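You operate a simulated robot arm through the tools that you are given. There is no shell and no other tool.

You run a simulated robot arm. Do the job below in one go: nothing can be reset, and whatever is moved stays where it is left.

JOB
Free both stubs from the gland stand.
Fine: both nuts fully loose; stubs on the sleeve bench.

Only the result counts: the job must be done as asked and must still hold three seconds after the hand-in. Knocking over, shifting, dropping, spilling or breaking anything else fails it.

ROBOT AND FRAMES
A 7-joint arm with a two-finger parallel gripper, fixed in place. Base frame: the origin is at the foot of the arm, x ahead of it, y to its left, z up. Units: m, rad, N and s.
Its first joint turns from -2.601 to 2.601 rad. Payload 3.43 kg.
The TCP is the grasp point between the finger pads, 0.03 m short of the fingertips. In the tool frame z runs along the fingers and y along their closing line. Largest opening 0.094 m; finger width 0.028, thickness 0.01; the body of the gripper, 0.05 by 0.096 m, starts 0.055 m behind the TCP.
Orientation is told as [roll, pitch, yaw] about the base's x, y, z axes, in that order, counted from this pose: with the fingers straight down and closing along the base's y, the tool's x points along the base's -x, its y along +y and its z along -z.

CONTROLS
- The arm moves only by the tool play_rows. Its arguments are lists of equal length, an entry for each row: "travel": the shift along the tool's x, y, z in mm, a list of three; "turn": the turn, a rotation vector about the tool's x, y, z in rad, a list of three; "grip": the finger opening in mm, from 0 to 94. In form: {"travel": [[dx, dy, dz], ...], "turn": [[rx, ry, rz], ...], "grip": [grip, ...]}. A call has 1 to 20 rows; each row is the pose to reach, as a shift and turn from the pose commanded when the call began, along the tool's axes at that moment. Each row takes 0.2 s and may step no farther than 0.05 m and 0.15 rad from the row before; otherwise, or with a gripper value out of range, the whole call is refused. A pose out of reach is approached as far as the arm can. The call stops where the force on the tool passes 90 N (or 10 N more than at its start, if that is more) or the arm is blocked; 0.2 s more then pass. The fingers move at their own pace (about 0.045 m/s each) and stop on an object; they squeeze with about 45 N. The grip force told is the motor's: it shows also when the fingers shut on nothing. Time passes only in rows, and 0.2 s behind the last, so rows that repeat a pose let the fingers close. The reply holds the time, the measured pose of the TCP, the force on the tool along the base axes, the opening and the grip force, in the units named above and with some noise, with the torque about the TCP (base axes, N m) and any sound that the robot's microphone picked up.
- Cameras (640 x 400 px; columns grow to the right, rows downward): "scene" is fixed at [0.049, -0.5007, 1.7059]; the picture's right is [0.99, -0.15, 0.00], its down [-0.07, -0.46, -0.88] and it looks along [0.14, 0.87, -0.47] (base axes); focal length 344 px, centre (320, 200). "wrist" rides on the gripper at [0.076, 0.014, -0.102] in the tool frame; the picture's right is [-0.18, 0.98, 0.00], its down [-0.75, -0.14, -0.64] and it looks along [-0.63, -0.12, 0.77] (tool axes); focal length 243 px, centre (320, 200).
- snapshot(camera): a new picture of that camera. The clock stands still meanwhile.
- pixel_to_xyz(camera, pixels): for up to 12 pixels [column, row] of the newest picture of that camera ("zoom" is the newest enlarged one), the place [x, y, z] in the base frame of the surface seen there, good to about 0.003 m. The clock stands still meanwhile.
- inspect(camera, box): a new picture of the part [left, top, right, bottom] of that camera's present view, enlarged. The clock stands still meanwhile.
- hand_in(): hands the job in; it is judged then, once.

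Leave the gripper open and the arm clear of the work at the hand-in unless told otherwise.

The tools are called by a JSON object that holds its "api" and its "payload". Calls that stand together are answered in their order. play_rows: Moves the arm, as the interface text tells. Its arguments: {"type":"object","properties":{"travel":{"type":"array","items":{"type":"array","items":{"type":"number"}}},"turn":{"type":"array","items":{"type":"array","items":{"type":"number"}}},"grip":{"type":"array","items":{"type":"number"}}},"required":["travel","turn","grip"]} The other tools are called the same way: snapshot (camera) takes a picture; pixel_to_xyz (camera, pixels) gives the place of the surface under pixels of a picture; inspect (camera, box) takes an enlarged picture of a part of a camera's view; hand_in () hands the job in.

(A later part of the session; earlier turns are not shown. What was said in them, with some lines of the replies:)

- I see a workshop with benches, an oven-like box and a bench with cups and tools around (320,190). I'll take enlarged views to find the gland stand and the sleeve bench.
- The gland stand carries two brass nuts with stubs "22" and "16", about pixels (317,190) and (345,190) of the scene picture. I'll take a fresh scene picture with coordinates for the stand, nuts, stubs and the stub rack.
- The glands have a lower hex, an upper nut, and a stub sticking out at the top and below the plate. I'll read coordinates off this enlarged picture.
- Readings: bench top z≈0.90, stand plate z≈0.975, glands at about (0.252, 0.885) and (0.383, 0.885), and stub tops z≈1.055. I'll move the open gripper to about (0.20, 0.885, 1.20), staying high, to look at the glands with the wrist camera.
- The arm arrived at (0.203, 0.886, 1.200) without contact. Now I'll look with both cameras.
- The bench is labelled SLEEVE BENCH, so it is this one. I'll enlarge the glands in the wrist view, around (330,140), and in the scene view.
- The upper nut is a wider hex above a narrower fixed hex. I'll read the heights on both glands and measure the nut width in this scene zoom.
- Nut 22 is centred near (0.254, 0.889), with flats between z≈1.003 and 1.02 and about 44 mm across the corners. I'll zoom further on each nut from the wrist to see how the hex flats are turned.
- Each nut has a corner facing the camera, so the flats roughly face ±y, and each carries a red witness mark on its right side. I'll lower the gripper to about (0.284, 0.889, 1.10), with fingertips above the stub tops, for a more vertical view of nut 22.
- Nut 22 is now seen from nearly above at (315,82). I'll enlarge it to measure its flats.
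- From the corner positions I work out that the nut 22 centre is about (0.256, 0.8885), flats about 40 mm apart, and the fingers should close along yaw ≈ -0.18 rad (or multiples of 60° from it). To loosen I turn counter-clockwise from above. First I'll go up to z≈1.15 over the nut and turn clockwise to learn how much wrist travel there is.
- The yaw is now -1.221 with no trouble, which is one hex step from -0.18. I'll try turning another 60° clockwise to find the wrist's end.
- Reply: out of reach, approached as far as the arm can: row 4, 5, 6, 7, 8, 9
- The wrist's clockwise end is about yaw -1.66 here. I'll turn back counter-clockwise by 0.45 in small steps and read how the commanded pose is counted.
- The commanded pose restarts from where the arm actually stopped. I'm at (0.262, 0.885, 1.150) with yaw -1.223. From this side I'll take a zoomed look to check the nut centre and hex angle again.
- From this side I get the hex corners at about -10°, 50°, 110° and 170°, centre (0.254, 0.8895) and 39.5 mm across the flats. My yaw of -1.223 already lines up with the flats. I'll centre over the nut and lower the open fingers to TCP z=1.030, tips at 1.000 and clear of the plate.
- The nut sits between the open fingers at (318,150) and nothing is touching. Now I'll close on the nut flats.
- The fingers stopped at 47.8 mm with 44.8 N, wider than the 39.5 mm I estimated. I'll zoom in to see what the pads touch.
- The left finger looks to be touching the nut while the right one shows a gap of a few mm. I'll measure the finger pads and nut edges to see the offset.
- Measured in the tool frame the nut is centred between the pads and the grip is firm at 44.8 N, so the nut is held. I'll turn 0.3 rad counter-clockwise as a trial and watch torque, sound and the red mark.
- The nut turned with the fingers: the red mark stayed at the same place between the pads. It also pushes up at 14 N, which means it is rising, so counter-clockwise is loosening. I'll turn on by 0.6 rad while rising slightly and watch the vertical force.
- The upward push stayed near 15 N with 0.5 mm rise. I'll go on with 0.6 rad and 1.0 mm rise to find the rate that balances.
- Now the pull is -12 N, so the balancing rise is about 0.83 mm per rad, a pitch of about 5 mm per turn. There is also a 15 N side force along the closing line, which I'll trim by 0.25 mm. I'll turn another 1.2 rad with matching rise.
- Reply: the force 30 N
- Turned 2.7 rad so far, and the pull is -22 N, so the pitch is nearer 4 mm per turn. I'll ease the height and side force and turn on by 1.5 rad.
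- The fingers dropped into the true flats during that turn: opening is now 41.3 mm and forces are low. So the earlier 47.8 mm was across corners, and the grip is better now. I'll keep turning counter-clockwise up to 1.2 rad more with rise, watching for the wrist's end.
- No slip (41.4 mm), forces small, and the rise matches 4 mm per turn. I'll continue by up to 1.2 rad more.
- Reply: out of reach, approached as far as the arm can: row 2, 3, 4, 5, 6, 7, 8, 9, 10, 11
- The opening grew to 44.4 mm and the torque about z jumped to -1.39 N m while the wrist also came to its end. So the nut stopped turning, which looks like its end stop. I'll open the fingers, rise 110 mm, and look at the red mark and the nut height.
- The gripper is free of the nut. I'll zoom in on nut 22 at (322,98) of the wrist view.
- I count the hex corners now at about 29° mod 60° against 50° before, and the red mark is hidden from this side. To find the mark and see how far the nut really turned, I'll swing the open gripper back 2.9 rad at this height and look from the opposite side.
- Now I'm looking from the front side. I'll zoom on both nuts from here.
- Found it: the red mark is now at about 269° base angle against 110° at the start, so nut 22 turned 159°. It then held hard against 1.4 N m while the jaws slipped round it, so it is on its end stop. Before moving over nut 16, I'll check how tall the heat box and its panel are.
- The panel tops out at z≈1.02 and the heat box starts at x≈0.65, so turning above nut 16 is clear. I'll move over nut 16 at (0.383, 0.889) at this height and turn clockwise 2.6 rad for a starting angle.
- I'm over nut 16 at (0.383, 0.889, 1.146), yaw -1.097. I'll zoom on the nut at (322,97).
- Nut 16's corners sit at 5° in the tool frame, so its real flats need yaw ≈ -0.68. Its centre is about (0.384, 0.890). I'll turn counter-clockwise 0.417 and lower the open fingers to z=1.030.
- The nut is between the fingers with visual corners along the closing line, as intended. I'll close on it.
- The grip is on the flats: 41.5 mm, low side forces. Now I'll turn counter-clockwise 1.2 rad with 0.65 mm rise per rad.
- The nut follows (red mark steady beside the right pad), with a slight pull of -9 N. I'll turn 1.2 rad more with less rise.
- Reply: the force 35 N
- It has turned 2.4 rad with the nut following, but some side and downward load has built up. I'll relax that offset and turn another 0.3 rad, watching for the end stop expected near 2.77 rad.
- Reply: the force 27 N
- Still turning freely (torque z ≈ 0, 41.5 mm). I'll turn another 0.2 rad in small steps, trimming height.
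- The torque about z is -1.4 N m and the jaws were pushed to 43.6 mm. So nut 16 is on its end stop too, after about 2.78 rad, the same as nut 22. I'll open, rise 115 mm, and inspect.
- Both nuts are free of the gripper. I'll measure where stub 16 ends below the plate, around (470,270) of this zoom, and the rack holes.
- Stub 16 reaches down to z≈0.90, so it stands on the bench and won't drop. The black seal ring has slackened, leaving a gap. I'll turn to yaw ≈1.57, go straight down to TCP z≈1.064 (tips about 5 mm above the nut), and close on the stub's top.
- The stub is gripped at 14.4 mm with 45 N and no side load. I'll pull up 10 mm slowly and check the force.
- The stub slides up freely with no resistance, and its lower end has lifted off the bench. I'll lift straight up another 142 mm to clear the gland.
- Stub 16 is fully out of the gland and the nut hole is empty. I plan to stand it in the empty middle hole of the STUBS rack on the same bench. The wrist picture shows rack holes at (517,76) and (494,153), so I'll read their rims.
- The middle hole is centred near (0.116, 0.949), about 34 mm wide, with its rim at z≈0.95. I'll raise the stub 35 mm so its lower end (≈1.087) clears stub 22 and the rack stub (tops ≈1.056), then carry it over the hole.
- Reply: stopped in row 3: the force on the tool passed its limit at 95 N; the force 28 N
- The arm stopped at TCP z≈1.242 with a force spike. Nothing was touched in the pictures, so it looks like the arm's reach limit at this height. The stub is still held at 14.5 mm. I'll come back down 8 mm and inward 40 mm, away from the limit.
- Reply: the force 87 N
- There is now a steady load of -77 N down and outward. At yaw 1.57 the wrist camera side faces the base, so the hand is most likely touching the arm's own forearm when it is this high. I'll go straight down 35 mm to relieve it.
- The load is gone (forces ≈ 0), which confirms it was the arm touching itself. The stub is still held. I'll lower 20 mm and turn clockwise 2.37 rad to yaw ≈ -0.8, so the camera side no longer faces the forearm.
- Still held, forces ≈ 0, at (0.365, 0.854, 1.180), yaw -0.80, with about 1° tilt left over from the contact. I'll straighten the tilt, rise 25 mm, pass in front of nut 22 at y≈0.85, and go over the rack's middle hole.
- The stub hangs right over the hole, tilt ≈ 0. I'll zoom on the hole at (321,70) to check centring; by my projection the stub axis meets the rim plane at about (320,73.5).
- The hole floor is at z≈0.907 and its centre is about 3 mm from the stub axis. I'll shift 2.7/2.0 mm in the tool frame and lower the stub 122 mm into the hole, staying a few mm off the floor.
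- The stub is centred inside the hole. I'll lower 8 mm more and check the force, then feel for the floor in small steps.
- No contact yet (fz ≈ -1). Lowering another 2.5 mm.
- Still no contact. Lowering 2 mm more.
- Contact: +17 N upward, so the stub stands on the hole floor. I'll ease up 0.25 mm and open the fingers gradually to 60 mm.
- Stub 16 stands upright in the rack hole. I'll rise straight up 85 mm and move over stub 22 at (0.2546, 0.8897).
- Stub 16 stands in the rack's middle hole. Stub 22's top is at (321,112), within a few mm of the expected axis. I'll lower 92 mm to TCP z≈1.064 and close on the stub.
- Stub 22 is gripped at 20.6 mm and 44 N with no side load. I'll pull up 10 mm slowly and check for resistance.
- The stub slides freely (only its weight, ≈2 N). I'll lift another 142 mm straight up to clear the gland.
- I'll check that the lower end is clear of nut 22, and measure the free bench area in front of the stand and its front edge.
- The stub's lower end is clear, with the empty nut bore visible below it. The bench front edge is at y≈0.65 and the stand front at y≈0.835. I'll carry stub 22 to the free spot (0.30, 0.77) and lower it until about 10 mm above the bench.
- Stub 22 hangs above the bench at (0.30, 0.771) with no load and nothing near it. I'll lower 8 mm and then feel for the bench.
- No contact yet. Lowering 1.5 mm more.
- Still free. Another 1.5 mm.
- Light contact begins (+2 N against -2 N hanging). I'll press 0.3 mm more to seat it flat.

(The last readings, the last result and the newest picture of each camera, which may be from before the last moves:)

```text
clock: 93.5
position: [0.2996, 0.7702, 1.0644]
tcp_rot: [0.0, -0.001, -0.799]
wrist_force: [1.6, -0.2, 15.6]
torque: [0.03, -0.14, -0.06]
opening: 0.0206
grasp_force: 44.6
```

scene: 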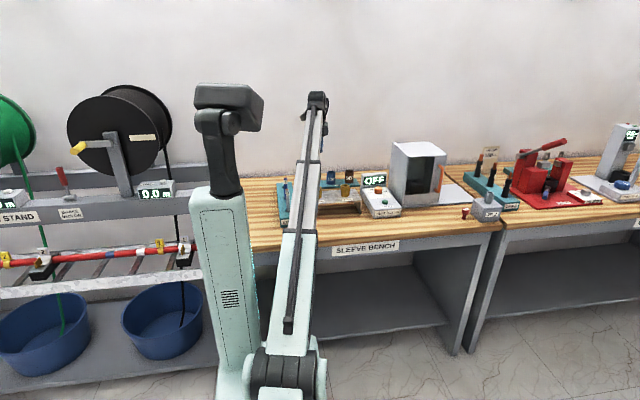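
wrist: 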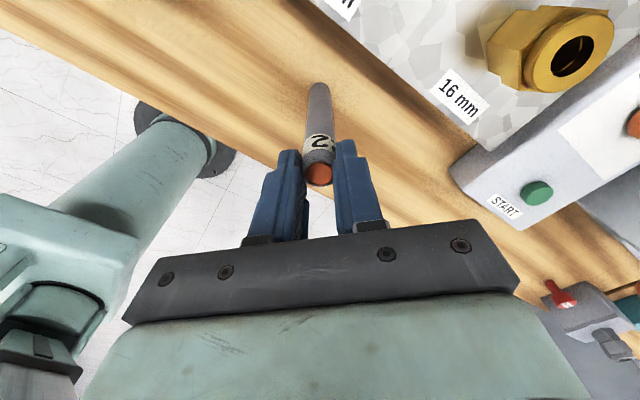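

It is seated at +16 N. I'll ease up 0.2 mm and open the fingers gradually.

{"api": "play_rows", "payload": {"travel": [[0, 0, -0.2], [0, 0, -0.2], [0, 0, -0.2], [0, 0, -0.2], [0, 0, -0.2], [0, 0, -0.2], [0, 0, -0.2], [0, 0, -0.2], [0, 0, -0.2], [0, 0, -0.2]], "turn": [[0, 0, 0], [0, 0, 0], [0, 0, 0], [0, 0, 0], [0, 0, 0], [0, 0, 0], [0, 0, 0], [0, 0, 0], [0, 0, 0], [0, 0, 0]], "grip": [10, 17, 20, 22, 24, 28, 36, 48, 62, 76]}}

{"api": "inspect", "payload": {"camera": "wrist", "box": [200, 50, 440, 220]}}

```text
clock: 95.7
position: [0.3012, 0.7691, 1.0638]
tcp_rot: [-0.002, -0.002, -0.799]
wrist_force: [-0.3, 0.6, 0.0]
torque: [-0.05, -0.02, 0.01]
opening: 0.0759
grasp_force: 0.0
```

```text
2.35 times, centred on (320, 135) of wrist
```

zoom: 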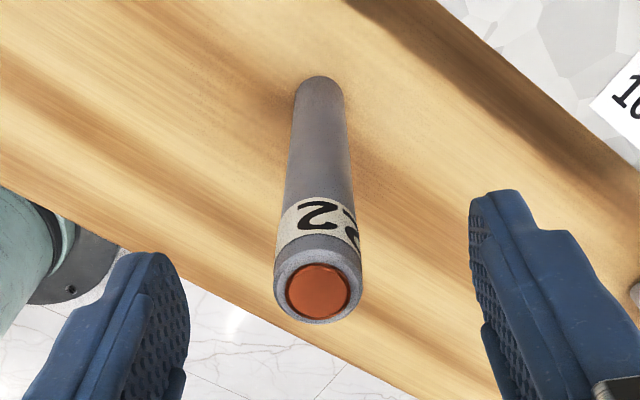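

Stub 22 stands upright and free. I'll rise straight up 110 mm with the fingers open.

{"api": "play_rows", "payload": {"travel": [[0, 0, -8], [0, 0, -20], [0, 0, -36], [0, 0, -55], [0, 0, -75], [0, 0, -95], [0, 0, -110], [0, 0, -110]], "turn": [[0, 0, 0], [0, 0, 0], [0, 0, 0], [0, 0, 0], [0, 0, 0], [0, 0, 0], [0, 0, 0], [0, 0, 0]], "grip": [76, 76, 76, 76, 76, 94, 94, 94]}}

{"api": "snapshot", "payload": {"camera": "wrist"}}

{"api": "inspect", "payload": {"camera": "scene", "box": [260, 150, 390, 245]}}

```text
clock: 97.5
position: [0.2982, 0.769, 1.173]
tcp_rot: [-0.002, -0.002, -0.8]
wrist_force: [0.6, -0.4, 0.3]
torque: [0.01, 0.0, 0.0]
opening: 0.0939
grasp_force: 0.1
```

```text
taken
```

wrist: 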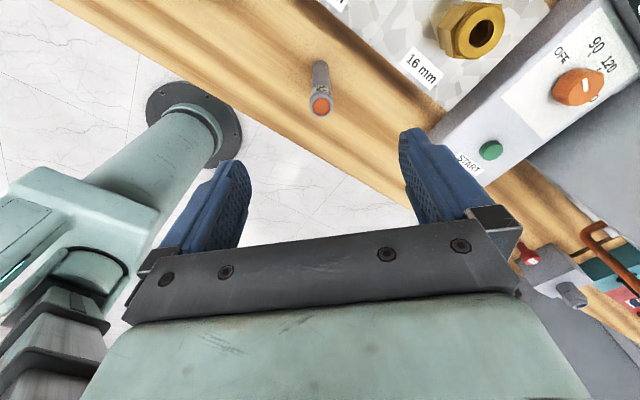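

```text
4.21 times, centred on (325, 198) of scene
```

zoom: 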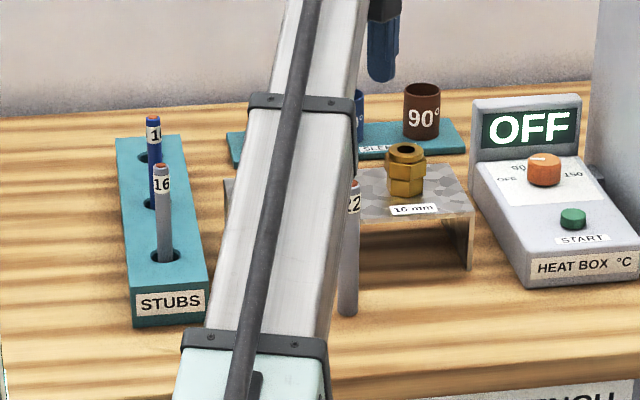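

Stub 22 stands at (0.30, 0.77) and stub 16 in the rack. To check the nuts without the arm in the way, I'll move the arm right and up to about (0.60, 0.74, 1.225), where it began clear of everything, turning back to yaw 0.

{"api": "play_rows", "payload": {"travel": [[-8, 7, -5], [-24, 20, -10], [-48, 40, -16], [-75, 63, -22], [-102, 86, -28], [-129, 109, -34], [-156, 132, -40], [-183, 155, -46], [-208, 177, -52], [-231, 196, -52], [-231, 196, -52]], "turn": [[0, 0, 0], [0, 0, -0.08], [0, 0, -0.18], [0, 0, -0.28], [0, 0, -0.38], [0, 0, -0.48], [0, 0, -0.58], [0, 0, -0.68], [0, 0, -0.76], [0, 0, -0.8], [0, 0, -0.8]], "grip": [94, 94, 94, 94, 94, 94, 94, 94, 94, 94, 94]}}

{"api": "snapshot", "payload": {"camera": "scene"}}

{"api": "inspect", "payload": {"camera": "scene", "box": [270, 160, 370, 235]}}

{"api": "inspect", "payload": {"camera": "scene", "box": [305, 175, 360, 215]}}

```text
clock: 99.9
position: [0.602, 0.7415, 1.2249]
tcp_rot: [-0.001, 0.0, 0.003]
wrist_force: [0.0, 0.8, -1.0]
torque: [0.01, 0.0, -0.02]
opening: 0.0941
grasp_force: 0.1
```

```text
taken
```

scene: 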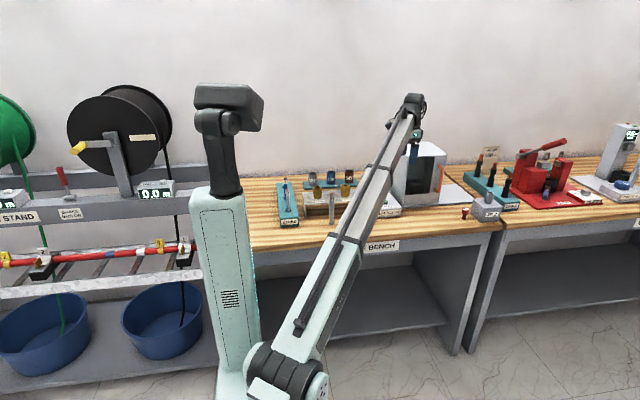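

```text
5.33 times, centred on (320, 198) of scene
```

zoom: 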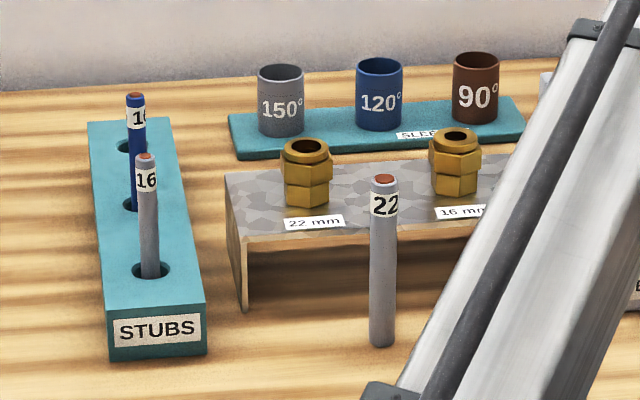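

```text
10.00 times, centred on (332, 195) of scene
```

zoom: 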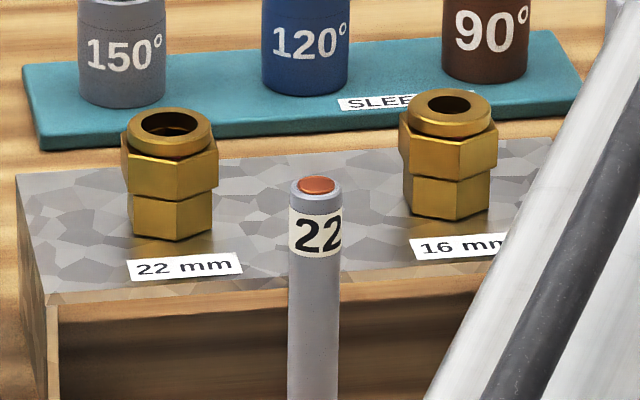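

Both glands are empty. Stub 22 stands upright on the sleeve bench at (0.30, 0.77), and blue stub 16 stands in the STUBS rack on the same bench. Both nuts sit at the same angle, about 159° from where they started and hard against their end stops. The sleeves, the heat box panel and the spare grey stub look unmoved. I'll wait a moment with the gripper open and check once more that nothing drifts.

{"api": "play_rows", "payload": {"travel": [[0, 0, 0], [0, 0, 0], [0, 0, 0], [0, 0, 0], [0, 0, 0]], "turn": [[0, 0, 0], [0, 0, 0], [0, 0, 0], [0, 0, 0], [0, 0, 0]], "grip": [94, 94, 94, 94, 94]}}

{"api": "inspect", "payload": {"camera": "scene", "box": [270, 160, 370, 235]}}

{"api": "inspect", "payload": {"camera": "wrist", "box": [160, 0, 640, 260]}}

```text
clock: 101.1
position: [0.6015, 0.741, 1.2234]
tcp_rot: [-0.001, 0.002, -0.001]
wrist_force: [0.3, 0.7, 0.1]
torque: [-0.01, 0.0, -0.02]
opening: 0.0941
grasp_force: 0.0
```

```text
5.33 times, centred on (320, 198) of scene
```

zoom: 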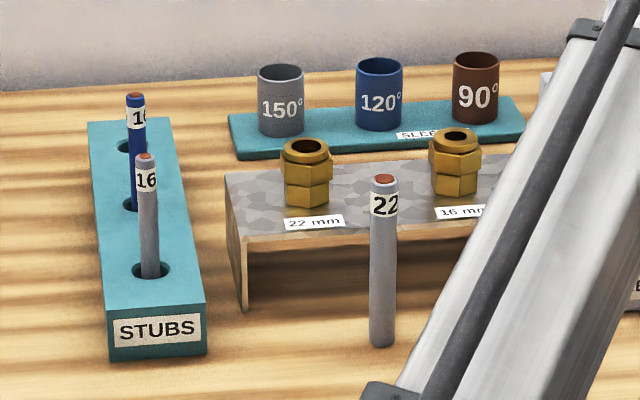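

```text
1.33 times, centred on (400, 130) of wrist
```

zoom: 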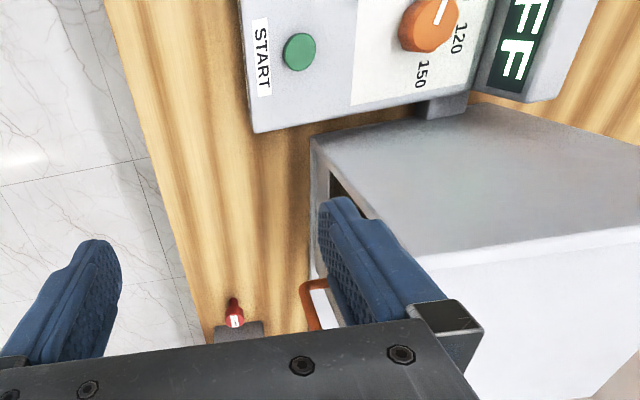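

Nothing has moved. Both stubs stand still on the sleeve bench, both nuts are loose, the gripper is open and the arm is clear. I'm handing in.

{"api": "hand_in", "payload": {}}

```text
The job is handed in.
```

The job is handed in: both stubs are out of the gland stand and on the sleeve bench, and both nuts are loosened. I don't have the verdict.

- **Nuts:** I turned both counter-clockwise by about 159°, until they stopped and resisted about 1.4 N m. I took that as fully loose. Both stopped at the same angle, and both stubs then slid out with no resistance.
- **Stub 22:** it stands upright on the bench at about (0.30, 0.77), clear of the stand and the front edge.
- **Stub 16:** it stands upright in the middle hole of the STUBS rack, on the same bench.
- **Arm contact:** while I was lifting stub 16, the force limit stopped the arm, most likely because the hand touched the arm's own forearm. The load cleared once I lowered it, and the stub stayed in the grip.

In the last pictures both stubs were still, and I saw nothing else moved. The gripper is open and the arm is clear of the work.
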